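You operate a simulated robot arm through the tools that you are given. There is no shell and no other tool. Be economical: measure what you need, move in short steps, check, and stop when the job is done.

Carry out the task below with a simulated two-armed robot. There is one attempt and no reset: what you move stays moved.

TASK
Take the bobbin of grey wire and leave it on the white table card. Then put the felt block on the top of the brown table. Then open the black drawer, put the small weight from the top of the black table in the inside of the black drawer and shut the drawer again. Do these in the order given. Set down upright: bobbin of grey wire, small weight.

It is judged by the outcome, as a careful person would: the job done as asked, and still so three seconds after it is handed in. It fails if anything else is knocked over, pushed out of place, dropped, spilled or broken.

THE ROBOT
Two 7-joint arms with two-finger parallel grippers on one trunk, on a base that drives. Base frame: it is fixed to the floor where the robot stands at the start and does not move with it; the origin is under the middle of the robot, x ahead of it, y to its left, z up. Readings come in mm, rad, newtons and seconds.
The left shoulder is at the start at [50, 161, 1098], the right one opposite. With the tool pointing down near the work surface each hand reaches from about 220 to 680 mm from the robot's upright axis, wherever it stands, measured 20 degrees to its own side. Places, roughly: black drawer [5900, 200, 500]; felt block [2000, 0, 750]; inside of the black drawer [6000, 200, 400]; small weight [2500, 250, 750]; top of the brown table [700, 500, 800]. Payload 3.43 kg a hand.
The TCP of each hand is the grasp point between the finger pads, 30 mm short of the fingertips. In the tool frame z runs along the fingers and y along their closing line. The gripper opens to 94 mm. The fingers are 28 mm wide and 10 mm thick; the gripper's body (50 by 96 mm) begins 55 mm behind the TCP.
Orientation is that of the tool frame in the base frame, as [roll, pitch, yaw] about the fixed x, y, z axes, in that order (R = Rz(yaw) Ry(pitch) Rx(roll)). With the fingers straight down and closing along the base's y, the tool's x points along the base's -x, its y along +y and its z along -z.

THE INTERFACE
- The arms move only by the tool step_arm. It takes "left_plan", "right_plan" or both (then of equal length, played together; a hand with none holds still); each is one flat list of numbers, 6 for each row, row after row: the shift along the base's x, y, z in cm, then the turn, a rotation vector about the base's x, y, z in rad. In form: [x, y, z, wx, wy, wz, x, y, z, wx, wy, wz, ...]. A call has 1 to 20 rows; each row is the pose to reach, as a shift and turn from the pose commanded when the call began. "left_claw" and "right_claw" are, for a hand that has rows, the finger opening in cm, from 0 to 9.4, set as the call begins (left out, the last holds). A row lasts 0.2 s, in which the tool goes at most 50 mm and 0.15 rad; a call with a longer step from one row to the next is refused whole, and so is a gripper value outside its range. Where a pose cannot be reached the arm comes as near as it can. A force on the tool above 40 N (or 10 N above the force at the start of the call, whichever is more), or a blocked arm, ends the call early, and 0.2 s more pass. Each finger travels about 45 mm/s and halts on what it meets, pressing with about 41 N; the grip force reading is that of the motor and also rises with nothing between the fingers. The clock runs only during rows and for 0.2 s after the last one: add rows that repeat a pose to give the fingers time. It gives the time, the measured TCP pose, the force on the tool (base axes), the opening and the grip force at its end, in the units of the frame above (readings bear some noise), with the torque about the TCP (base axes, N m) and any sound that the robot's microphone picked up.
- Cameras (640 x 400 px; columns grow to the right, rows downward): "scene" is now at [116.8, 38.3, 1213.5]; the picture's right is [0.45, -0.89, 0.00], its down [-0.56, -0.28, -0.78] and it looks along [0.69, 0.35, -0.63] (base axes); focal length 278 px, centre (320, 200). "left" rides on the left gripper at [76, -14, -102] in its tool frame; the picture's right is [0.18, 0.98, 0.00], its down [-0.75, 0.14, -0.64] and it looks along [-0.63, 0.12, 0.77] (tool axes); focal length 243 px, centre (320, 200). "right" rides on the right gripper at [76, 14, -102] in its tool frame; the picture's right is [-0.18, 0.98, 0.00], its down [-0.75, -0.14, -0.64] and it looks along [-0.63, -0.12, 0.77] (tool axes); focal length 243 px, centre (320, 200). There is no depth. A picture from a camera that has moved, and an enlarged one, comes with that camera's place and axes in the base frame and with its lens.
- capture(camera): a new picture of that camera. No time passes.
- lift_body(by): slides the trunk up (or, below 0, down) by that many mm; the arms and the scene camera ride with it, the base frame stays. It gives what a move gives, with no picture.
- roll_base(legs): drives the robot by 1 to 6 legs, each [ahead, left, turn to the left] in mm, mm and rad, along the robot's own axes; the way and the turn of a leg run together, so that a leg with both is an arc; at most 1500 mm and 3.142 rad a leg. The arms and the cameras ride along, it lands a little off, and it stops where it bumps. It gives what a move gives.
- head_to(pan, tilt): turns the head with the scene camera to pan (to the left, within 1.396 rad either way) and tilt (down, from -0.506 to 1.204), counted from straight ahead of the robot. It gives what a move gives.
- zoom(camera, box): a new picture of the part [left, top, right, bottom] of that camera's present view, enlarged. No time passes.
- sign_off(): hands the job in; it is judged then, once.

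Work in short steps. Places have to be worked out from the pictures, the camera data and where the tool is seen: move nearer, look again, correct. Check each grasp and each placing, and mend what went wrong. You have 165 turns and 118 pictures in all, those below and enlarged ones among them. Open the grippers and draw the arms clear of the work before you hand the job in, unless the task says otherwise; then end with one line.

The tools are called after "Call:" as name(argument=value, ...) on one line, values as JSON. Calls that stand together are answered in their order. step_arm: Moves the arms, as the interface text tells. Its arguments: {"type":"object","properties":{"left_plan":{"type":"array"},"left_claw":{"type":"number"},"right_plan":{"type":"array"},"right_claw":{"type":"number"}},"required":[]} The other tools are called the same way: lift_body (by) slides the trunk up or down; roll_base (legs) drives the base; head_to (pan, tilt) turns the head that bears the scene camera; capture (camera) takes a picture; zoom (camera, box) takes an enlarged picture of a part of a camera's view; sign_off () hands the job in.

At the start:

```text
time: 0.0
left_tcp_pos: [259.5, 361.2, 1027.3]
left_ee_rot: [-3.141, -0.001, 3.142]
left_contact_force: [0.6, 0.3, -0.5]
left_moment: [-0.01, -0.01, 0.01]
left_gripper_width: 93.9
left_grasp_force: 0.1
right_tcp_pos: [347.0, 7.0, 1011.0]
right_ee_rot: [3.141, 0.0, 3.141]
right_contact_force: [-0.2, -0.5, 0.2]
right_moment: [0.0, -0.01, 0.03]
right_gripper_width: 93.9
right_grasp_force: 0.2
trunk travel left (down, up): [-125.0, 142.0]
robot x, y, heading: [-1.3, -2.9, 0.002]
head pan, tilt: [0.463, 0.682]
```

scene: 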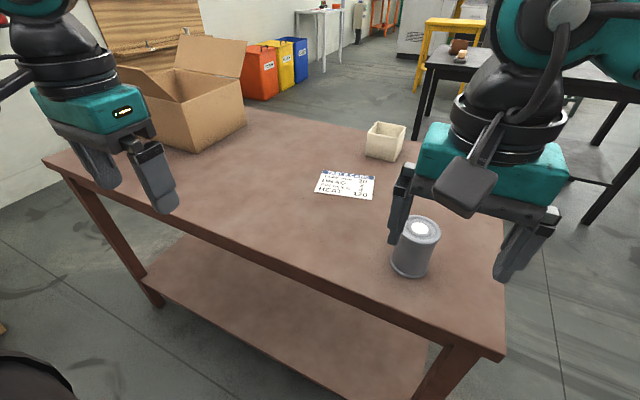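
right: 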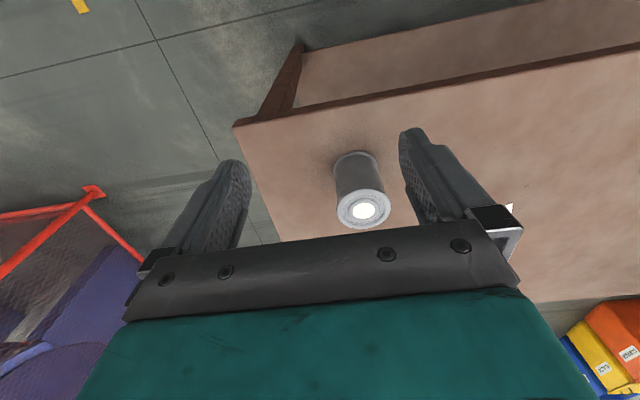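
left: 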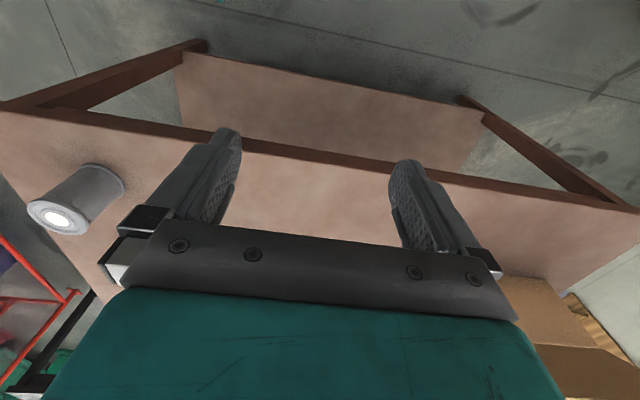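

The bobbin seems to stand near (474, 35), about 90 tall, and the card's centre near (657, 238). I move the right hand aside and bring the left hand over towards the bobbin to look closer.

Call:
step_arm(left_plan=[1.75, -4, 0, 0, 0, 0, 3.5, -8, 0, 0, 0, 0, 5.25, -12, 0, 0, 0, 0, 7, -16, 0, 0, 0, 0, 8.75, -20, 0, 0, 0, 0, 10.5, -24, 0, 0, 0, 0, 12.25, -28, 0, 0, 0, 0, 14, -32.5, 0, 0, 0, 0], right_plan=[0, -3.5, 0, 0, 0, 0, 0, -7, 0, 0, 0, 0, 0, -10.5, 0, 0, 0, 0, 0, -14, 0, 0, 0, 0, 0, -17.5, 0, 0, 0, 0, 0, -21, 0, 0, 0, 0, 0, -23, 0, 0, 0, 0, 0, -25, 0, 0, 0, 0], left_claw=9.4)

Call:
capture(camera="left")

Call:
capture(camera="scene")

```text
time: 1.8
left_tcp_pos: [376.0, 92.9, 1028.7]
left_ee_rot: [3.14, 0.001, -3.137]
left_contact_force: [-0.9, -0.5, 0.1]
left_moment: [-0.01, -0.03, -0.04]
left_gripper_width: 94.3
left_grasp_force: 0.1
left hand out of reach, approached as far as the arm can: row 7, 8
right_tcp_pos: [347.6, -243.7, 1011.1]
right_ee_rot: [3.141, 0.001, 3.141]
right_contact_force: [-0.4, -0.6, 0.1]
right_moment: [0.01, -0.03, 0.0]
right_gripper_width: 93.9
right_grasp_force: 0.0
trunk travel left (down, up): [-125.0, 142.0]
robot x, y, heading: [-1.0, 0.1, 0.002]
head pan, tilt: [0.463, 0.682]
```

```text
114 pictures are left
camera left: at [300.0, 79.7, 1131.9], right [-0.19, 0.98, 0.0], down [0.75, 0.14, 0.64], along [0.63, 0.12, -0.77], focal length 243 px, centre (320, 200)
```

left: 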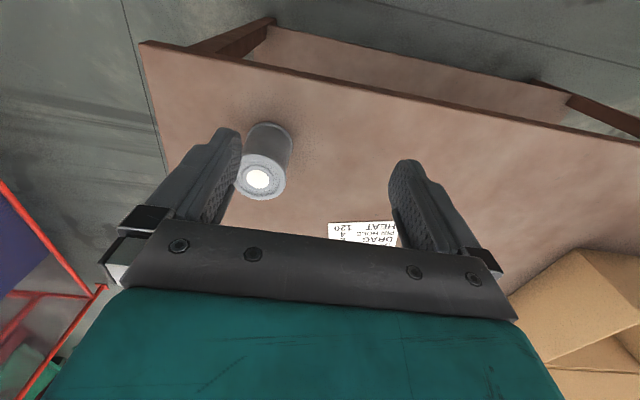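

```text
113 pictures are left
camera scene: at [116.7, 38.1, 1213.5], right [0.45, -0.89, 0.0], down [-0.56, -0.28, -0.78], along [0.69, 0.35, -0.63], focal length 278 px, centre (320, 200)
```

scene: 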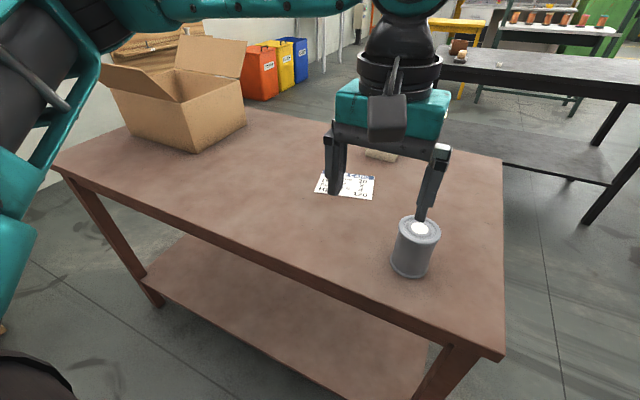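

From both views the bobbin is at about (470, 40), about 95 tall. The left arm can't cross over, so I'll use the right hand and slide the base left so both bobbin and card lie within its reach. First the left arm goes back.

Call:
step_arm(left_plan=[-1.75, 4, 0, 0, 0, 0, -3.5, 8, 0, 0, 0, 0, -5.25, 12, 0, 0, 0, 0, -7, 16, 0, 0, 0, 0, -8.75, 20, 0, 0, 0, 0, -10.5, 23, 0, 0, 0, 0, -12, 26, 0, 0, 0, 0])

Call:
roll_base(legs=[[0, 300, 0]])

Call:
capture(camera="right")

Call:
head_to(pan=-0.2, tilt=0.75)

Call:
capture(camera="scene")

```text
time: 3.4
left_tcp_pos: [259.2, 345.9, 1028.2]
left_ee_rot: [-3.138, 0.0, 3.14]
left_contact_force: [0.4, 1.1, 0.1]
left_moment: [0.03, -0.04, 0.0]
left_gripper_width: 93.9
left_grasp_force: 0.0
left hand out of reach, approached as far as the arm can: row 7
right_tcp_pos: [346.1, -242.7, 1011.3]
right_ee_rot: [3.14, 0.0, -3.142]
right_contact_force: [-0.3, -0.8, -0.4]
right_moment: [0.01, 0.0, -0.02]
right_gripper_width: 94.2
right_grasp_force: 0.0
trunk travel left (down, up): [-125.0, 142.0]
robot x, y, heading: [-0.9, -0.1, 0.0]
head pan, tilt: [0.463, 0.682]
```

```text
time: 5.5
left_tcp_pos: [258.3, 650.7, 1028.3]
left_ee_rot: [-3.138, 0.0, 3.141]
left_contact_force: [0.6, 1.0, 0.5]
left_moment: [-0.03, -0.02, 0.02]
left_gripper_width: 94.0
left_grasp_force: 0.1
right_tcp_pos: [347.0, 62.0, 1011.9]
right_ee_rot: [-3.141, -0.001, -3.14]
right_contact_force: [0.6, 0.6, -0.2]
right_moment: [0.04, 0.01, 0.01]
right_gripper_width: 94.1
right_grasp_force: 0.2
trunk travel left (down, up): [-125.0, 142.0]
robot x, y, heading: [-0.9, 308.0, 0.002]
head pan, tilt: [0.463, 0.682]
```

```text
112 pictures are left
camera right: at [270.4, 75.8, 1115.4], right [0.18, 0.98, 0.0], down [0.75, -0.14, 0.64], along [0.63, -0.12, -0.77], focal length 243 px, centre (320, 200)
```

right: 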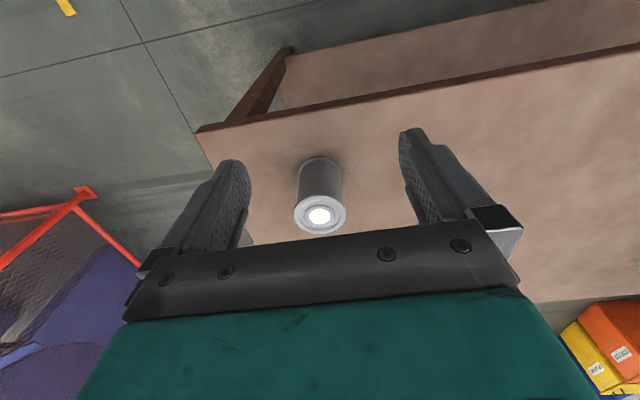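

```text
time: 6.5
left_tcp_pos: [258.2, 651.8, 1027.7]
left_ee_rot: [-3.137, 0.0, 3.141]
left_contact_force: [-0.1, 0.0, -0.5]
left_moment: [-0.02, -0.02, 0.01]
left_gripper_width: 93.8
left_grasp_force: 0.0
right_tcp_pos: [346.3, 61.3, 1011.7]
right_ee_rot: [-3.141, 0.001, -3.139]
right_contact_force: [0.1, 0.7, -0.1]
right_moment: [-0.01, -0.02, 0.01]
right_gripper_width: 93.8
right_grasp_force: 0.1
trunk travel left (down, up): [-125.0, 142.0]
robot x, y, heading: [-2.9, 304.4, -0.001]
head pan, tilt: [-0.201, 0.75]
```

```text
111 pictures are left
camera scene: at [121.1, 287.3, 1207.7], right [-0.2, -0.98, 0.0], down [-0.67, 0.13, -0.73], along [0.72, -0.14, -0.68], focal length 278 px, centre (320, 200)
```

scene: 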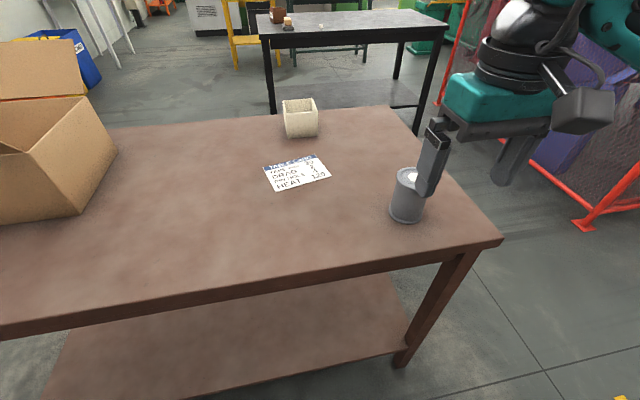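

The bobbin comes out at (472, 38) again and the card centre at (661, 239). I move the right hand above the bobbin and stop short to check.

Call:
step_arm(right_plan=[4, -1, 0, 0, 0, 0, 8, -2, 0, 0, 0, 0, 12.5, -2.4, -1, 0, 0, 0, 12.5, -2.4, -5, 0, 0, 0, 12.5, -2.4, -7, 0, 0, 0, 12.5, -2.4, -7, 0, 0, 0], right_claw=9.4)

Call:
capture(camera="right")

Call:
capture(camera="scene")

```text
time: 7.9
left_tcp_pos: [258.6, 651.6, 1028.3]
left_ee_rot: [-3.137, 0.001, -3.14]
left_contact_force: [-0.1, 0.3, 1.1]
left_moment: [0.02, 0.04, 0.0]
left_gripper_width: 93.7
left_grasp_force: 0.2
right_tcp_pos: [471.5, 38.1, 942.0]
right_ee_rot: [-3.141, 0.001, -3.14]
right_contact_force: [0.5, 0.3, -0.8]
right_moment: [0.02, 0.01, -0.05]
right_gripper_width: 94.1
right_grasp_force: 0.1
trunk travel left (down, up): [-125.0, 142.0]
robot x, y, heading: [-0.7, 303.3, 0.002]
head pan, tilt: [-0.201, 0.75]
```

```text
110 pictures are left
camera right: at [395.2, 51.5, 1044.8], right [0.18, 0.98, 0.0], down [0.75, -0.14, 0.64], along [0.63, -0.12, -0.77], focal length 243 px, centre (320, 200)
```

right: 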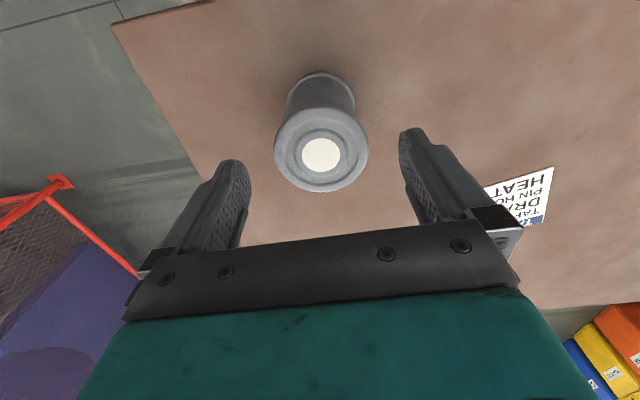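

```text
109 pictures are left
camera scene: at [121.1, 287.3, 1207.7], right [-0.2, -0.98, 0.0], down [-0.67, 0.13, -0.73], along [0.72, -0.14, -0.68], focal length 278 px, centre (320, 200)
```

scene: 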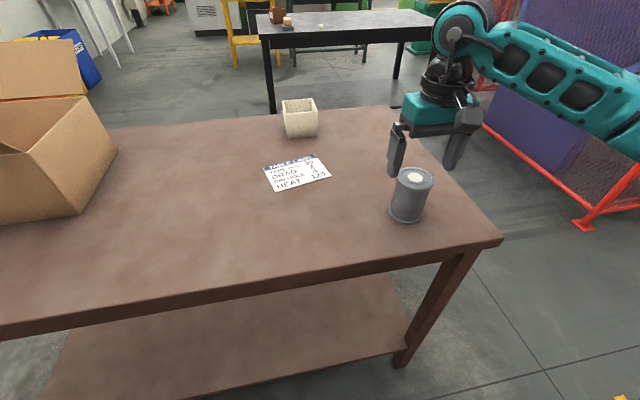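

Bobbin centre from this view ≈ (476, 38), well between the fingers. I descend to z ≈ 855 and close.

Call:
step_arm(right_plan=[0.5, 0, -2, 0, 0, 0, 0.5, 0, -5, 0, 0, 0, 0.5, 0, -8.5, 0, 0, 0, 0.5, 0, -8.5, 0, 0, 0], right_claw=9.4)

Call:
step_arm(right_plan=[0, 0, 0, 0, 0, 0, 0, 0, 0, 0, 0, 0, 0, 0, 0, 0, 0, 0, 0, 0, 0, 0, 0, 0], right_claw=5.0)

Call:
capture(camera="right")

```text
time: 8.9
left_tcp_pos: [259.4, 650.9, 1027.4]
left_ee_rot: [-3.138, 0.002, 3.141]
left_contact_force: [-0.9, -1.0, 0.2]
left_moment: [0.03, -0.03, 0.0]
left_gripper_width: 93.9
left_grasp_force: 0.1
right_tcp_pos: [476.8, 37.3, 854.7]
right_ee_rot: [-3.141, 0.0, -3.14]
right_contact_force: [-0.9, 0.1, 0.1]
right_moment: [-0.02, -0.03, -0.01]
right_gripper_width: 94.1
right_grasp_force: 0.0
trunk travel left (down, up): [-125.0, 142.0]
robot x, y, heading: [-3.9, 303.5, -0.001]
head pan, tilt: [-0.201, 0.75]
```

```text
time: 9.9
left_tcp_pos: [259.6, 650.9, 1027.7]
left_ee_rot: [-3.14, 0.002, 3.141]
left_contact_force: [-0.3, 0.1, 0.4]
left_moment: [0.01, -0.02, 0.02]
left_gripper_width: 94.1
left_grasp_force: 0.0
right_tcp_pos: [477.1, 35.8, 855.9]
right_ee_rot: [3.141, 0.002, -3.14]
right_contact_force: [-0.2, -0.8, -0.3]
right_moment: [-0.03, -0.03, 0.01]
right_gripper_width: 70.1
right_grasp_force: 41.1
trunk travel left (down, up): [-125.0, 142.0]
robot x, y, heading: [-3.1, 305.7, 0.003]
head pan, tilt: [-0.201, 0.75]
```

```text
108 pictures are left
camera right: at [400.8, 50.5, 959.8], right [0.18, 0.98, 0.0], down [0.75, -0.14, 0.64], along [0.63, -0.12, -0.77], focal length 243 px, centre (320, 200)
```

right: 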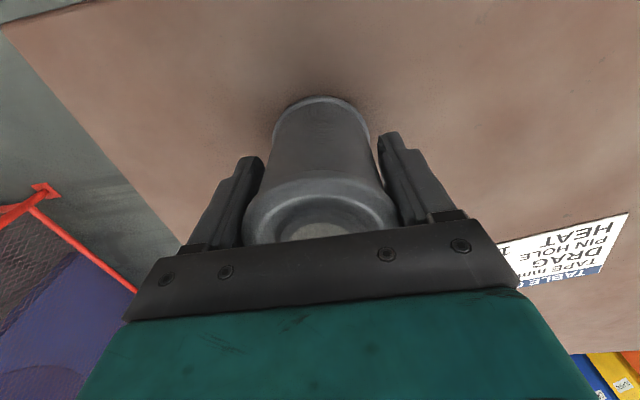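

Grip at 70 mm with 41 N: held. I lift 6 cm and carry it towards the card, staying high.

Call:
step_arm(right_plan=[0, 0, 3, 0, 0, 0, 0, 0, 6, 0, 0, 0, 2.6, 2.9, 7, 0, 0, 0, 5.2, 5.8, 7, 0, 0, 0, 7.8, 8.7, 7, 0, 0, 0, 10.4, 11.6, 7, 0, 0, 0, 13, 14.5, 7, 0, 0, 0, 15.7, 17.4, 7, 0, 0, 0, 18.4, 20.3, 7, 0, 0, 0, 18.4, 20.3, 7, 0, 0, 0])

Call:
capture(camera="scene")

Call:
capture(camera="right")

```text
time: 12.1
left_tcp_pos: [258.6, 651.8, 1027.2]
left_ee_rot: [-3.138, 0.003, -3.14]
left_contact_force: [-0.2, 0.0, 0.2]
left_moment: [-0.01, 0.0, 0.01]
left_gripper_width: 93.9
left_grasp_force: 0.1
right_tcp_pos: [628.7, 232.2, 924.5]
right_ee_rot: [3.14, 0.0, -3.139]
right_contact_force: [0.3, 0.9, -3.6]
right_moment: [-0.03, 0.02, 0.0]
right_gripper_width: 66.9
right_grasp_force: 41.5
right hand out of reach, approached as far as the arm can: row 9, 10
trunk travel left (down, up): [-125.0, 142.0]
robot x, y, heading: [-2.3, 304.6, -0.0]
head pan, tilt: [-0.201, 0.75]
```

```text
107 pictures are left
camera scene: at [121.1, 287.9, 1207.7], right [-0.2, -0.98, 0.0], down [-0.67, 0.13, -0.73], along [0.72, -0.14, -0.68], focal length 278 px, centre (320, 200)
```

scene: 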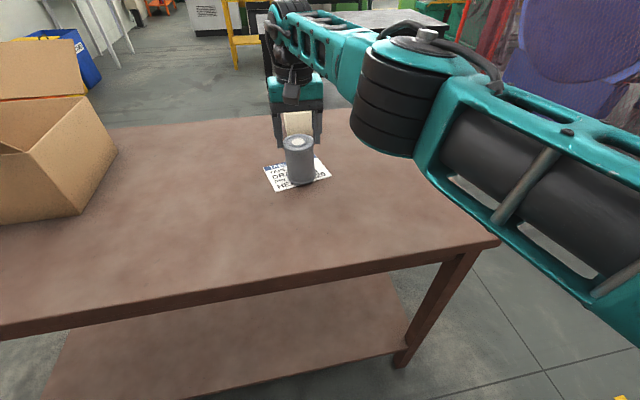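

```text
106 pictures are left
camera right: at [552.6, 245.8, 1028.1], right [0.18, 0.98, 0.0], down [0.75, -0.14, 0.64], along [0.63, -0.12, -0.77], focal length 243 px, centre (320, 200)
```

right: 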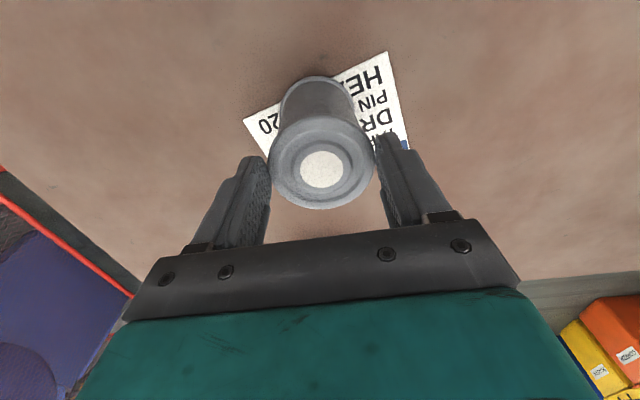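

The bobbin appears to have slid down in the grip (its top is now near the fingertips), so I check its height over the card closely before doing anything.

Call:
zoom(camera="scene", box=[240, 100, 360, 210])

Call:
zoom(camera="right", box=[200, 40, 440, 260])

```text
3.64 times, centred on (300, 155) of scene
camera zoom: at [121.1, 287.9, 1207.7], right [-0.2, -0.98, 0.0], down [-0.67, 0.13, -0.73], along [0.72, -0.14, -0.68], focal length 1010 px, centre (393, 364)
```

zoom: 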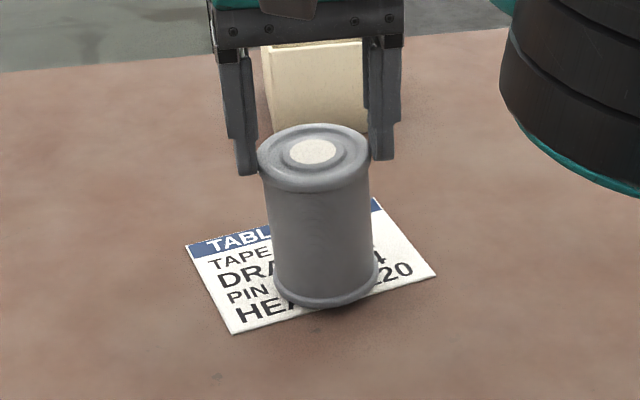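

```text
1.82 times, centred on (320, 150) of right
camera zoom: at [552.6, 245.8, 1028.1], right [0.18, 0.98, 0.0], down [0.75, -0.14, 0.64], along [0.63, -0.12, -0.77], focal length 441 px, centre (320, 291)
```

zoom: 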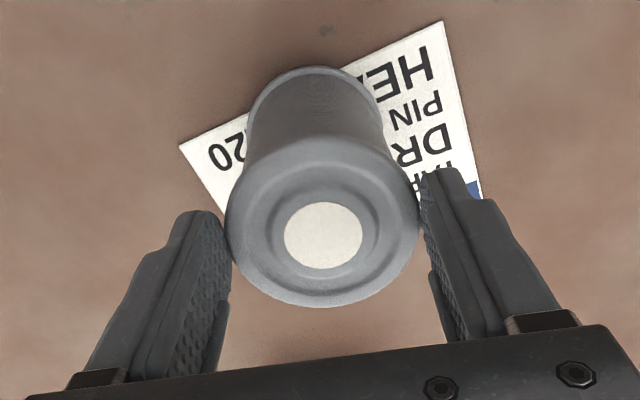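

The bobbin hangs by its top rim from the fingertips, just above the card. I lower gently, set it down, and regrip properly on the rim before the last few centimetres.

Call:
step_arm(right_plan=[0, 0, -0.2, 0, 0, 0, 0, 0, -0.4, 0, 0, 0, 0, 0, -0.6, 0, 0, 0, 0, 0, -0.8, 0, 0, 0, 0, 0, -1.0, 0, 0, 0])

Call:
zoom(camera="scene", box=[240, 100, 360, 210])

```text
time: 13.3
left_tcp_pos: [256.7, 650.6, 1029.2]
left_ee_rot: [-3.137, 0.003, 3.141]
left_contact_force: [0.1, -0.7, -0.7]
left_moment: [0.02, -0.02, 0.0]
left_gripper_width: 93.8
left_grasp_force: 0.0
right_tcp_pos: [627.9, 230.1, 917.8]
right_ee_rot: [-3.141, 0.009, 3.14]
right_contact_force: [0.4, -6.1, 24.6]
right_moment: [0.08, -0.11, -0.07]
right_gripper_width: 66.6
right_grasp_force: 41.5
trunk travel left (down, up): [-125.0, 142.0]
robot x, y, heading: [-2.5, 303.8, 0.002]
head pan, tilt: [-0.201, 0.75]
```

```text
3.64 times, centred on (300, 155) of scene
camera zoom: at [118.7, 286.8, 1208.3], right [-0.2, -0.98, 0.0], down [-0.67, 0.13, -0.73], along [0.72, -0.14, -0.68], focal length 1010 px, centre (393, 364)
```

zoom: 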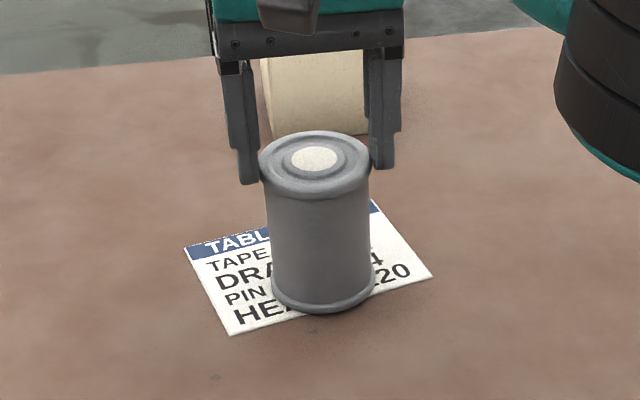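

It now rests upright on the table (24 N). I open, go down so the rim sits between the pads, and grip again.

Call:
step_arm(right_plan=[0, 0, 0.3, 0, 0, 0, 0, 0, 0.3, 0, 0, 0, 0, 0, 0.3, 0, 0, 0, 0, 0, -1.5, 0, 0, 0, 0, 0, -2.7, 0, 0, 0, 0, 0, -2.7, 0, 0, 0], right_claw=9.0)

Call:
step_arm(right_plan=[0, 0, 0, 0, 0, 0, 0, 0, 0, 0, 0, 0, 0, 0, 0, 0, 0, 0, 0, 0, 0, 0, 0, 0], right_claw=5.0)

Call:
step_arm(right_plan=[0, 0, 0.5, 0, 0, 0, 0, 0, 1.0, 0, 0, 0, 0, 0, 1.5, 0, 0, 0, 0, 0, 2, 0, 0, 0, 0, 0, 2.5, 0, 0, 0, 0, 0, 3, 0, 0, 0])

Call:
zoom(camera="scene", box=[240, 100, 360, 210])

```text
time: 14.7
left_tcp_pos: [259.1, 649.0, 1028.8]
left_ee_rot: [-3.137, 0.001, -3.141]
left_contact_force: [0.2, -0.4, -0.4]
left_moment: [0.01, -0.01, -0.01]
left_gripper_width: 94.0
left_grasp_force: 0.2
right_tcp_pos: [628.6, 232.0, 887.5]
right_ee_rot: [-3.14, 0.0, -3.141]
right_contact_force: [-0.7, 0.0, -0.4]
right_moment: [-0.01, 0.01, 0.01]
right_gripper_width: 89.9
right_grasp_force: 0.0
trunk travel left (down, up): [-125.0, 142.0]
robot x, y, heading: [-1.7, 305.7, -0.0]
head pan, tilt: [-0.201, 0.75]
```

```text
time: 15.7
left_tcp_pos: [258.8, 649.8, 1027.9]
left_ee_rot: [-3.137, 0.002, 3.141]
left_contact_force: [-0.2, 0.0, 0.5]
left_moment: [-0.02, -0.05, 0.02]
left_gripper_width: 94.1
left_grasp_force: 0.1
right_tcp_pos: [628.7, 231.7, 885.7]
right_ee_rot: [-3.141, 0.0, -3.139]
right_contact_force: [-0.4, -0.5, -0.6]
right_moment: [0.06, 0.05, 0.02]
right_gripper_width: 71.0
right_grasp_force: 41.3
trunk travel left (down, up): [-125.0, 142.0]
robot x, y, heading: [-1.5, 301.4, 0.001]
head pan, tilt: [-0.201, 0.75]
```

```text
time: 17.1
left_tcp_pos: [258.2, 652.2, 1027.1]
left_ee_rot: [-3.138, 0.0, -3.141]
left_contact_force: [0.1, -0.8, 0.0]
left_moment: [-0.01, -0.02, 0.01]
left_gripper_width: 94.1
left_grasp_force: 0.0
right_tcp_pos: [628.9, 231.0, 918.3]
right_ee_rot: [3.139, -0.002, -3.139]
right_contact_force: [0.8, -0.1, -3.8]
right_moment: [0.01, 0.03, -0.06]
right_gripper_width: 71.0
right_grasp_force: 40.9
trunk travel left (down, up): [-125.0, 142.0]
robot x, y, heading: [-0.9, 304.3, -0.002]
head pan, tilt: [-0.201, 0.75]
```

```text
3.64 times, centred on (300, 155) of scene
camera zoom: at [121.4, 287.2, 1207.7], right [-0.2, -0.98, 0.0], down [-0.67, 0.13, -0.73], along [0.72, -0.14, -0.68], focal length 1010 px, centre (393, 364)
```

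zoom: 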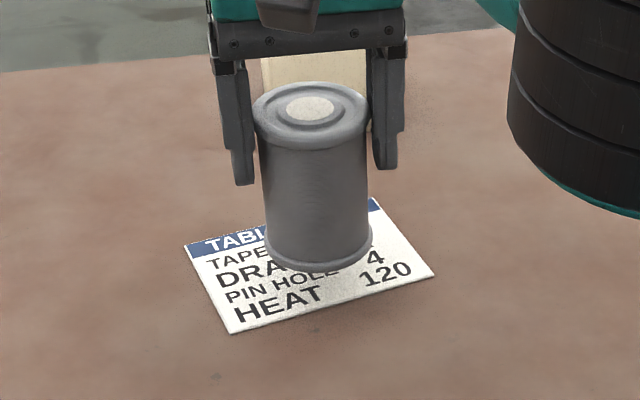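

Firmly held and lifted ~3 cm. Now I drive ahead about 35 mm to bring it over the card's centre (663, 237).

Call:
roll_base(legs=[[36, 4, 0]])

Call:
capture(camera="right")

Call:
zoom(camera="scene", box=[240, 100, 360, 210])

```text
time: 18.0
left_tcp_pos: [295.0, 654.1, 1028.6]
left_ee_rot: [-3.137, 0.0, -3.14]
left_contact_force: [-0.1, -0.8, 0.0]
left_moment: [0.01, 0.01, -0.01]
left_gripper_width: 94.1
left_grasp_force: 0.1
right_tcp_pos: [666.8, 236.3, 917.7]
right_ee_rot: [3.141, 0.0, -3.141]
right_contact_force: [-0.6, -0.3, -3.6]
right_moment: [0.0, 0.07, 0.02]
right_gripper_width: 70.7
right_grasp_force: 41.4
trunk travel left (down, up): [-125.0, 142.0]
robot x, y, heading: [37.8, 310.3, 0.008]
head pan, tilt: [-0.201, 0.75]
```

```text
101 pictures are left
camera right: at [590.3, 249.6, 1021.1], right [0.18, 0.98, 0.0], down [0.75, -0.14, 0.64], along [0.63, -0.12, -0.77], focal length 243 px, centre (320, 200)
```

right: 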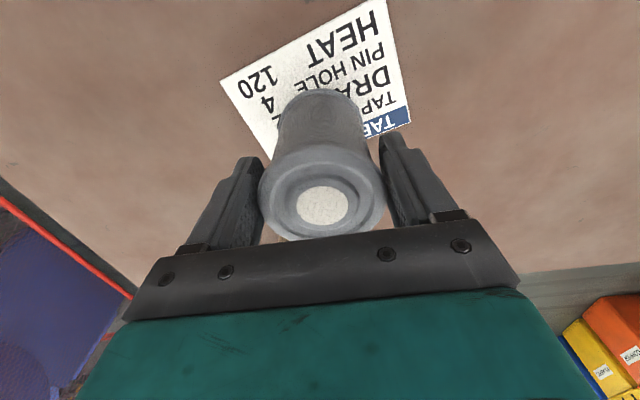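

```text
3.64 times, centred on (300, 155) of scene
camera zoom: at [158.9, 291.4, 1207.6], right [-0.2, -0.98, 0.0], down [-0.67, 0.13, -0.73], along [0.72, -0.14, -0.68], focal length 1010 px, centre (393, 364)
```

zoom: 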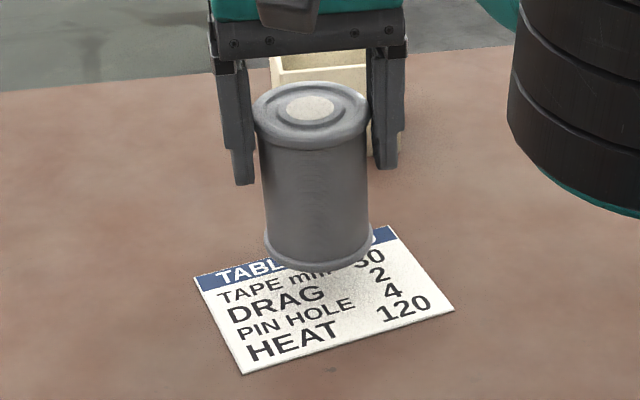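

Card centre agrees at (661, 237); hand at (666, 236). Lower gently ~32 mm with a small back shift.

Call:
step_arm(right_plan=[-0.4, 0.1, -0.7, 0, 0, 0, -0.4, 0.1, -1.4, 0, 0, 0, -0.4, 0.1, -2.1, 0, 0, 0, -0.4, 0.1, -2.6, 0, 0, 0, -0.4, 0.1, -2.9, 0, 0, 0, -0.4, 0.1, -3.1, 0, 0, 0])

Call:
zoom(camera="scene", box=[240, 100, 360, 210])

```text
time: 19.4
left_tcp_pos: [294.8, 655.0, 1028.3]
left_ee_rot: [-3.137, 0.001, -3.139]
left_contact_force: [-0.1, 0.3, 0.7]
left_moment: [0.0, 0.01, 0.04]
left_gripper_width: 94.2
left_grasp_force: 0.1
right_tcp_pos: [665.0, 237.4, 886.3]
right_ee_rot: [3.14, -0.002, -3.14]
right_contact_force: [0.5, 0.1, -1.0]
right_moment: [0.02, 0.03, 0.0]
right_gripper_width: 71.2
right_grasp_force: 40.6
right hand out of reach, approached as far as the arm can: row 2, 3, 4, 6
trunk travel left (down, up): [-125.0, 142.0]
robot x, y, heading: [35.9, 308.2, 0.001]
head pan, tilt: [-0.201, 0.75]
```

```text
3.64 times, centred on (300, 155) of scene
camera zoom: at [158.1, 291.4, 1207.8], right [-0.2, -0.98, 0.0], down [-0.67, 0.13, -0.73], along [0.72, -0.14, -0.68], focal length 1010 px, centre (393, 364)
```

zoom: 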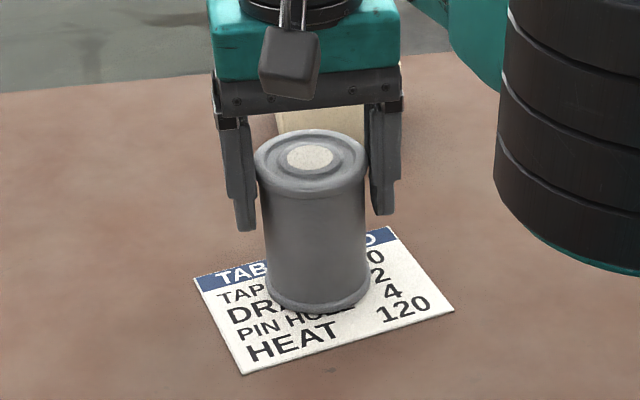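

It rests on the card, nearly centred (contact takes most of the weight). I lower one more millimetre and open.

Call:
step_arm(right_plan=[0, 0, -0.1, 0, 0, 0])

Call:
step_arm(right_plan=[0, 0, 0, 0, 0, 0, 0, 0, 0, 0, 0, 0, 0, 0, 0, 0, 0, 0, -0.5, 0, 2, 0, 0, 0, -0.5, 0, 5, 0, 0, 0, -0.5, 0, 9, 0, 0, 0, -0.5, 0, 13, 0, 0, 0], right_claw=9.0)

Call:
zoom(camera="scene", box=[240, 100, 360, 210])

```text
time: 19.8
left_tcp_pos: [295.1, 654.8, 1027.8]
left_ee_rot: [-3.138, 0.002, -3.14]
left_contact_force: [-0.1, -0.6, 0.0]
left_moment: [0.01, -0.01, 0.01]
left_gripper_width: 94.1
left_grasp_force: 0.0
right_tcp_pos: [665.6, 238.0, 887.3]
right_ee_rot: [3.141, 0.002, -3.141]
right_contact_force: [0.1, -0.7, 4.2]
right_moment: [-0.03, 0.08, -0.02]
right_gripper_width: 71.1
right_grasp_force: 40.9
trunk travel left (down, up): [-125.0, 142.0]
robot x, y, heading: [38.0, 308.5, 0.002]
head pan, tilt: [-0.201, 0.75]
```

```text
time: 21.4
left_tcp_pos: [295.3, 654.9, 1027.2]
left_ee_rot: [-3.137, 0.002, -3.14]
left_contact_force: [0.3, 0.3, -0.3]
left_moment: [0.0, -0.02, -0.02]
left_gripper_width: 94.1
left_grasp_force: 0.1
right_tcp_pos: [655.1, 236.4, 1016.7]
right_ee_rot: [-3.14, -0.001, -3.139]
right_contact_force: [0.2, 0.3, 0.6]
right_moment: [-0.02, 0.0, 0.01]
right_gripper_width: 90.1
right_grasp_force: 0.0
right hand out of reach, approached as far as the arm can: row 4, 5, 7
trunk travel left (down, up): [-125.0, 142.0]
robot x, y, heading: [37.4, 306.8, 0.004]
head pan, tilt: [-0.201, 0.75]
```

```text
3.64 times, centred on (300, 155) of scene
camera zoom: at [157.7, 291.2, 1207.7], right [-0.2, -0.98, 0.0], down [-0.67, 0.13, -0.73], along [0.72, -0.14, -0.68], focal length 1010 px, centre (393, 364)
```

zoom: 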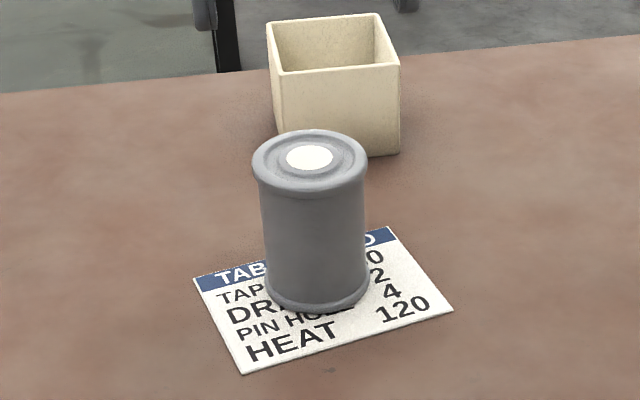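

The bobbin stands on the card upright. I draw the right arm back and look ahead at the black table.

Call:
step_arm(right_plan=[-4, -2, 1, 0, 0, 0, -8, -4, 1, 0, 0, 0, -12, -6, 1, 0, 0, 0, -16, -8, 1, 0, 0, 0, -20, -10, 1, 0, 0, 0, -24, -12, 1, 0, 0, 0, -28, -14, 1, 0, 0, 0, -31, -16, 1, 0, 0, 0])

Call:
head_to(pan=-0.15, tilt=0.15)

Call:
capture(camera="scene")

Call:
zoom(camera="scene", box=[200, 120, 480, 295])

```text
time: 23.2
left_tcp_pos: [294.3, 654.5, 1027.9]
left_ee_rot: [-3.139, 0.002, -3.137]
left_contact_force: [0.3, 0.0, -0.6]
left_moment: [-0.02, 0.01, -0.03]
left_gripper_width: 93.9
left_grasp_force: 0.0
right_tcp_pos: [343.6, 76.6, 1024.8]
right_ee_rot: [3.139, 0.001, -3.14]
right_contact_force: [0.7, -0.8, -0.1]
right_moment: [0.01, -0.02, 0.02]
right_gripper_width: 90.0
right_grasp_force: 0.1
trunk travel left (down, up): [-125.0, 142.0]
robot x, y, heading: [32.7, 307.1, 0.002]
head pan, tilt: [-0.201, 0.75]
```

```text
time: 24.2
left_tcp_pos: [295.6, 655.1, 1027.8]
left_ee_rot: [-3.137, 0.0, -3.138]
left_contact_force: [-0.5, 0.1, -0.6]
left_moment: [0.0, 0.03, 0.03]
left_gripper_width: 94.0
left_grasp_force: 0.1
right_tcp_pos: [343.6, 75.3, 1024.3]
right_ee_rot: [-3.141, 0.0, 3.141]
right_contact_force: [-0.2, 0.0, 0.2]
right_moment: [-0.02, 0.02, -0.01]
right_gripper_width: 89.8
right_grasp_force: 0.2
trunk travel left (down, up): [-125.0, 142.0]
robot x, y, heading: [31.9, 308.8, -0.0]
head pan, tilt: [-0.15, 0.15]
```

```text
97 pictures are left
camera scene: at [168.5, 294.1, 1262.0], right [-0.15, -0.99, 0.0], down [-0.15, 0.02, -0.99], along [0.98, -0.15, -0.15], focal length 278 px, centre (320, 200)
```

scene: 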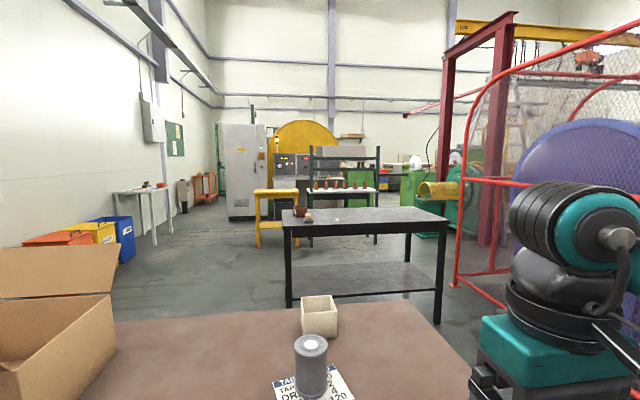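

```text
2.29 times, centred on (340, 208) of scene
camera zoom: at [168.5, 294.1, 1262.0], right [-0.15, -0.99, 0.0], down [-0.15, 0.02, -0.99], along [0.98, -0.15, -0.15], focal length 635 px, centre (274, 183)
```

zoom: 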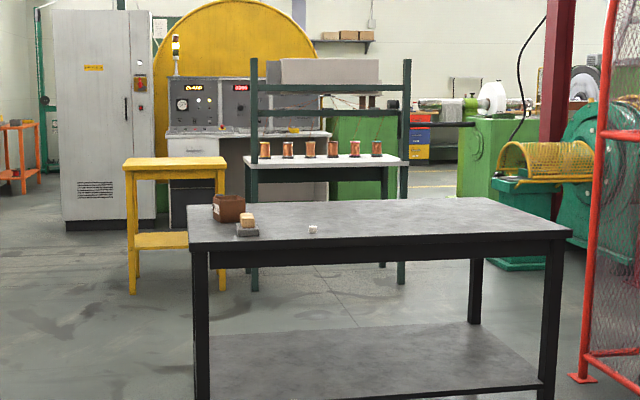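

The black table spans about x 2190–2810, y −1080…255 with a few items on it. I drive around the right end of the brown table (its edge at y ≈ −105) and stop in front of the black table.

Call:
roll_base(legs=[[-150, 0, 0], [0, -1060, 0], [1500, 0, 0], [150, 0, 0], [0, 800, 0]])

Call:
head_to(pan=0.0, tilt=0.5)

Call:
capture(camera="scene")

```text
time: 27.5
left_tcp_pos: [154.5, 390.3, 1028.3]
left_ee_rot: [-3.139, 0.004, 3.127]
left_contact_force: [0.0, -0.1, 0.3]
left_moment: [0.01, 0.02, -0.01]
left_gripper_width: 94.3
left_grasp_force: 0.1
right_tcp_pos: [195.1, -189.5, 1024.6]
right_ee_rot: [3.141, 0.0, 3.126]
right_contact_force: [-0.4, 0.1, -0.1]
right_moment: [-0.03, -0.01, 0.0]
right_gripper_width: 90.4
right_grasp_force: 0.0
trunk travel left (down, up): [-125.0, 142.0]
robot x, y, heading: [-110.8, 47.8, -0.012]
head pan, tilt: [-0.15, 0.15]
stopped in leg 2: the robot was blocked; the commanded pose is now the measured one
```

```text
time: 28.3
left_tcp_pos: [155.1, 388.9, 1028.8]
left_ee_rot: [-3.139, 0.002, 3.127]
left_contact_force: [0.2, -0.4, -0.5]
left_moment: [0.0, -0.03, 0.01]
left_gripper_width: 93.9
left_grasp_force: 0.0
right_tcp_pos: [195.1, -190.4, 1023.4]
right_ee_rot: [3.141, 0.0, 3.126]
right_contact_force: [0.5, -1.1, -0.6]
right_moment: [-0.04, 0.02, -0.02]
right_gripper_width: 90.1
right_grasp_force: 0.1
trunk travel left (down, up): [-125.0, 142.0]
robot x, y, heading: [-106.9, 46.4, -0.013]
head pan, tilt: [0.0, 0.499]
```

```text
95 pictures are left
camera scene: at [22.4, 44.1, 1229.8], right [-0.01, -1.0, 0.0], down [-0.48, 0.01, -0.88], along [0.88, -0.01, -0.48], focal length 278 px, centre (320, 200)
```

scene: 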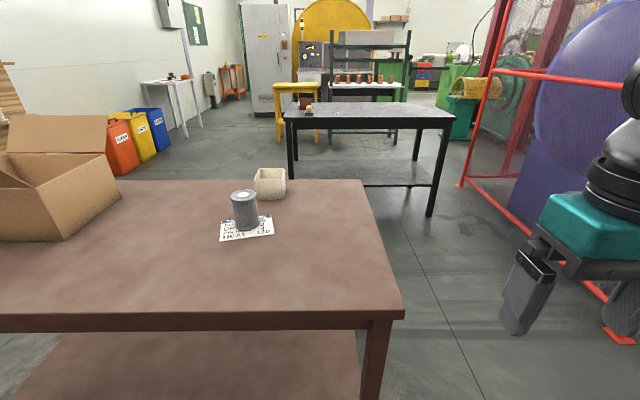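

The base got blocked going right; I look to the right to see by what.

Call:
head_to(pan=-1.3, tilt=0.9)

Call:
capture(camera="scene")

```text
time: 29.8
left_tcp_pos: [154.2, 390.5, 1028.4]
left_ee_rot: [-3.14, 0.003, 3.127]
left_contact_force: [0.0, 0.4, -0.3]
left_moment: [0.0, 0.0, -0.03]
left_gripper_width: 94.0
left_grasp_force: 0.0
right_tcp_pos: [195.3, -191.6, 1024.5]
right_ee_rot: [-3.141, -0.001, 3.125]
right_contact_force: [-0.7, 0.3, -1.4]
right_moment: [0.0, 0.01, 0.0]
right_gripper_width: 89.9
right_grasp_force: 0.1
trunk travel left (down, up): [-125.0, 142.0]
robot x, y, heading: [-105.2, 44.9, -0.007]
head pan, tilt: [-1.3, 0.901]
```

```text
94 pictures are left
camera scene: at [-49.1, -27.8, 1195.8], right [-0.97, -0.26, 0.0], down [-0.2, 0.76, -0.62], along [0.16, -0.6, -0.78], focal length 278 px, centre (320, 200)
```

scene: 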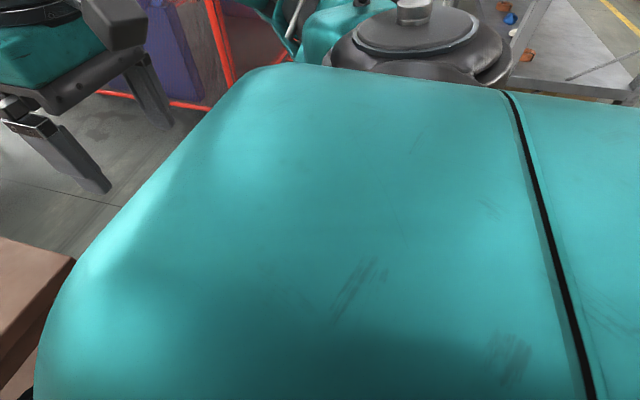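

A bench with parts stands to the right/back; something there stopped the base. I look right-front with the head for the free way.

Call:
head_to(pan=-1.39, tilt=0.3)

Call:
capture(camera="scene")

Call:
head_to(pan=-0.8, tilt=0.6)

Call:
capture(camera="scene")

```text
time: 30.8
left_tcp_pos: [154.1, 388.7, 1027.0]
left_ee_rot: [-3.14, 0.003, 3.128]
left_contact_force: [0.2, -0.4, -0.4]
left_moment: [0.02, -0.01, 0.0]
left_gripper_width: 93.9
left_grasp_force: 0.0
right_tcp_pos: [196.0, -191.5, 1024.9]
right_ee_rot: [3.141, 0.0, 3.126]
right_contact_force: [-0.2, -0.7, 0.2]
right_moment: [0.03, 0.01, -0.01]
right_gripper_width: 89.7
right_grasp_force: 0.1
trunk travel left (down, up): [-125.0, 142.0]
robot x, y, heading: [-110.2, 43.3, -0.012]
head pan, tilt: [-1.389, 0.3]
```

```text
93 pictures are left
camera scene: at [-52.7, -46.8, 1248.0], right [-0.99, -0.17, 0.0], down [-0.05, 0.29, -0.96], along [0.16, -0.94, -0.3], focal length 278 px, centre (320, 200)
```

scene: 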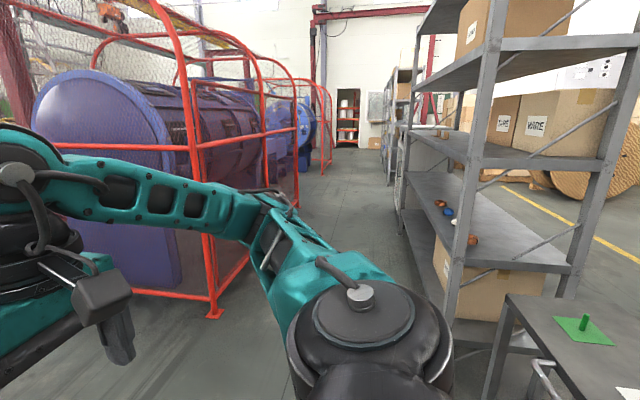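

```text
time: 31.8
left_tcp_pos: [154.7, 388.7, 1029.2]
left_ee_rot: [-3.14, 0.001, 3.128]
left_contact_force: [-0.1, 0.3, 0.4]
left_moment: [-0.01, 0.0, 0.01]
left_gripper_width: 93.9
left_grasp_force: 0.0
right_tcp_pos: [196.2, -190.5, 1023.7]
right_ee_rot: [-3.14, 0.001, 3.127]
right_contact_force: [0.9, 0.4, 0.4]
right_moment: [-0.03, -0.02, -0.02]
right_gripper_width: 90.2
right_grasp_force: 0.1
trunk travel left (down, up): [-125.0, 142.0]
robot x, y, heading: [-109.8, 46.0, -0.008]
head pan, tilt: [-0.799, 0.6]
```

```text
92 pictures are left
camera scene: at [-7.7, -18.9, 1220.6], right [-0.73, -0.69, 0.0], down [-0.39, 0.41, -0.83], along [0.57, -0.6, -0.56], focal length 278 px, centre (320, 200)
```

scene: 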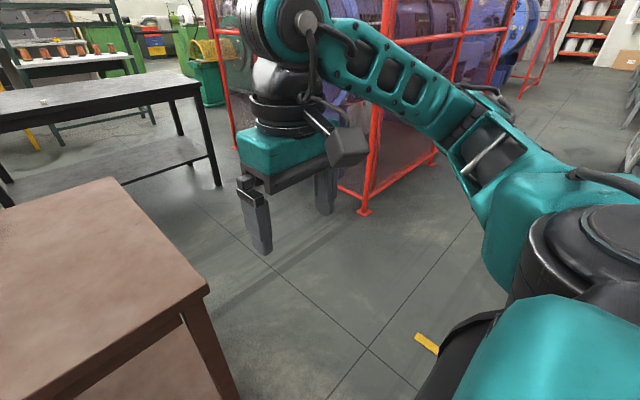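

A small bench with a green item sits right-behind; that's what the base met. I go forward to the starting line (x≈5) before going right, then forward past the brown table.

Call:
roll_base(legs=[[0, 25, 0.01], [118, 0, 0], [0, -765, 0]])

```text
time: 37.0
left_tcp_pos: [272.1, -323.7, 1027.5]
left_ee_rot: [-3.141, 0.005, 3.119]
left_contact_force: [0.7, 0.2, -0.1]
left_moment: [0.01, 0.02, 0.0]
left_gripper_width: 93.9
left_grasp_force: 0.0
right_tcp_pos: [307.4, -905.6, 1024.0]
right_ee_rot: [3.141, 0.0, 3.115]
right_contact_force: [0.0, -0.1, -0.4]
right_moment: [-0.01, -0.03, 0.0]
right_gripper_width: 90.0
right_grasp_force: 0.1
trunk travel left (down, up): [-125.0, 142.0]
robot x, y, heading: [4.2, -666.7, -0.02]
head pan, tilt: [-0.799, 0.6]
stopped in leg 3: the robot was blocked; the commanded pose is now the measured one
```

Blocked at y = −667, but that's already past the table's end. I look right and ahead before continuing.

Call:
capture(camera="scene")

Call:
head_to(pan=-1.39, tilt=0.4)

Call:
capture(camera="scene")

Call:
head_to(pan=0.2, tilt=0.6)

Call:
capture(camera="scene")

```text
91 pictures are left
camera scene: at [105.9, -730.7, 1220.6], right [-0.73, -0.68, 0.0], down [-0.39, 0.41, -0.83], along [0.56, -0.6, -0.56], focal length 278 px, centre (320, 200)
```

scene: 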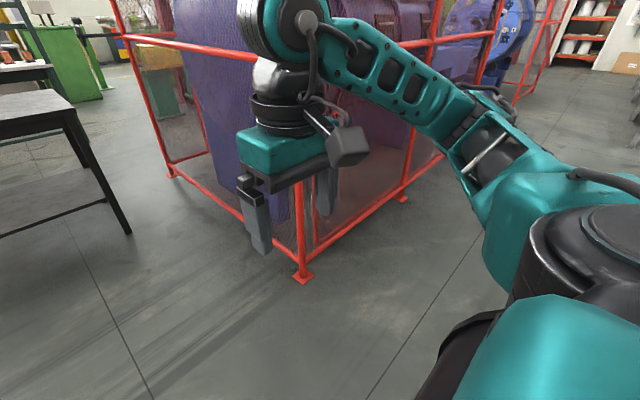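

```text
time: 37.9
left_tcp_pos: [272.2, -324.2, 1028.0]
left_ee_rot: [-3.14, 0.004, 3.121]
left_contact_force: [0.1, -0.3, -0.1]
left_moment: [0.01, 0.01, -0.01]
left_gripper_width: 94.1
left_grasp_force: 0.0
right_tcp_pos: [308.1, -905.2, 1024.8]
right_ee_rot: [3.14, 0.0, 3.116]
right_contact_force: [0.5, 0.4, -0.3]
right_moment: [-0.02, 0.02, 0.01]
right_gripper_width: 90.2
right_grasp_force: 0.0
trunk travel left (down, up): [-125.0, 142.0]
robot x, y, heading: [3.8, -666.8, -0.02]
head pan, tilt: [-1.389, 0.4]
```

```text
90 pictures are left
camera scene: at [60.6, -757.9, 1238.8], right [-0.99, -0.16, 0.0], down [-0.06, 0.38, -0.92], along [0.15, -0.91, -0.39], focal length 278 px, centre (320, 200)
```

scene: 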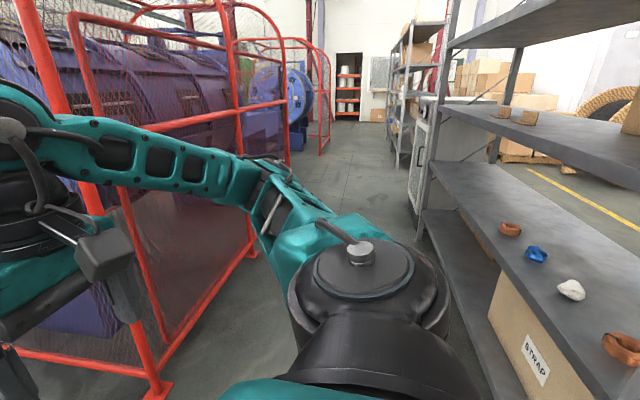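

```text
time: 39.6
left_tcp_pos: [271.3, -325.0, 1027.8]
left_ee_rot: [-3.14, 0.002, 3.118]
left_contact_force: [-0.2, -0.4, 0.3]
left_moment: [-0.01, 0.01, 0.02]
left_gripper_width: 94.0
left_grasp_force: 0.0
right_tcp_pos: [307.1, -905.3, 1024.1]
right_ee_rot: [3.141, 0.0, 3.118]
right_contact_force: [-0.8, 0.2, 0.4]
right_moment: [0.0, 0.0, -0.03]
right_gripper_width: 89.9
right_grasp_force: 0.0
trunk travel left (down, up): [-125.0, 142.0]
robot x, y, heading: [0.6, -664.1, -0.023]
head pan, tilt: [0.201, 0.6]
```

```text
89 pictures are left
camera scene: at [132.6, -650.7, 1220.6], right [0.18, -0.98, 0.0], down [-0.56, -0.1, -0.83], along [0.81, 0.15, -0.56], focal length 278 px, centre (320, 200)
```

scene: 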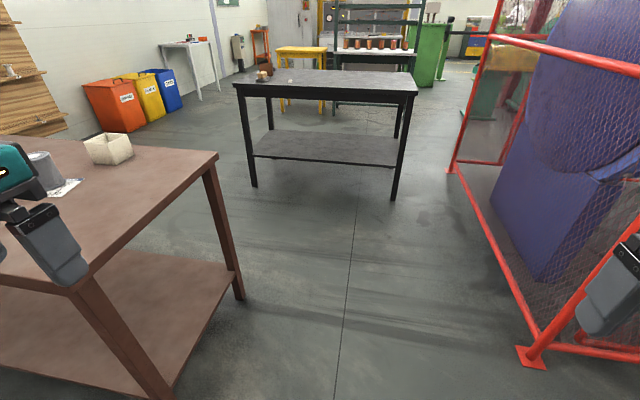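

The way ahead is clear; the black table's front is nearer x ≈ 2000. I drive straight on to x ≈ 1560 and then left in front of it.

Call:
roll_base(legs=[[0, 20, 0.02], [1500, 0, 0], [50, 0, 0], [0, 700, 0]])

Call:
head_to(pan=0.0, tilt=0.65)

Call:
capture(camera="scene")

```text
time: 51.4
left_tcp_pos: [1839.3, 382.1, 1027.5]
left_ee_rot: [-3.141, 0.003, 3.125]
left_contact_force: [0.3, -0.4, 0.5]
left_moment: [-0.01, -0.02, 0.0]
left_gripper_width: 94.0
left_grasp_force: 0.1
right_tcp_pos: [1880.1, -196.4, 1023.8]
right_ee_rot: [3.141, -0.001, 3.124]
right_contact_force: [-0.8, 0.2, -0.7]
right_moment: [0.02, -0.03, 0.02]
right_gripper_width: 90.1
right_grasp_force: 0.1
trunk travel left (down, up): [-125.0, 142.0]
robot x, y, heading: [1574.4, 41.8, -0.012]
head pan, tilt: [0.201, 0.6]
```

```text
time: 52.1
left_tcp_pos: [1840.0, 381.9, 1028.2]
left_ee_rot: [-3.139, 0.003, 3.125]
left_contact_force: [-0.6, 0.4, -1.1]
left_moment: [-0.03, 0.03, 0.02]
left_gripper_width: 93.7
left_grasp_force: 0.0
right_tcp_pos: [1880.0, -197.2, 1023.9]
right_ee_rot: [-3.141, 0.0, 3.125]
right_contact_force: [-0.7, -0.4, 0.2]
right_moment: [-0.02, 0.04, -0.02]
right_gripper_width: 90.3
right_grasp_force: 0.0
trunk travel left (down, up): [-125.0, 142.0]
robot x, y, heading: [1577.1, 40.1, -0.008]
head pan, tilt: [0.0, 0.649]
```

```text
88 pictures are left
camera scene: at [1703.1, 38.5, 1216.3], right [-0.01, -1.0, 0.0], down [-0.6, 0.01, -0.8], along [0.8, -0.01, -0.6], focal length 278 px, centre (320, 200)
```

scene: 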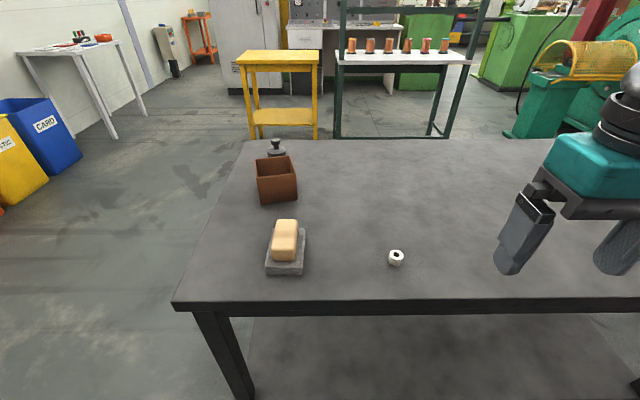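

Call:
zoom(camera="scene", box=[230, 130, 430, 290])

```text
2.50 times, centred on (330, 210) of scene
camera zoom: at [1703.1, 38.5, 1216.3], right [-0.01, -1.0, 0.0], down [-0.6, 0.01, -0.8], along [0.8, -0.01, -0.6], focal length 695 px, centre (295, 175)
```

zoom: 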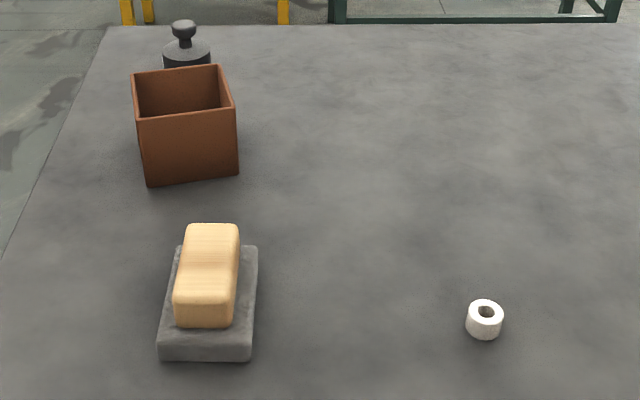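

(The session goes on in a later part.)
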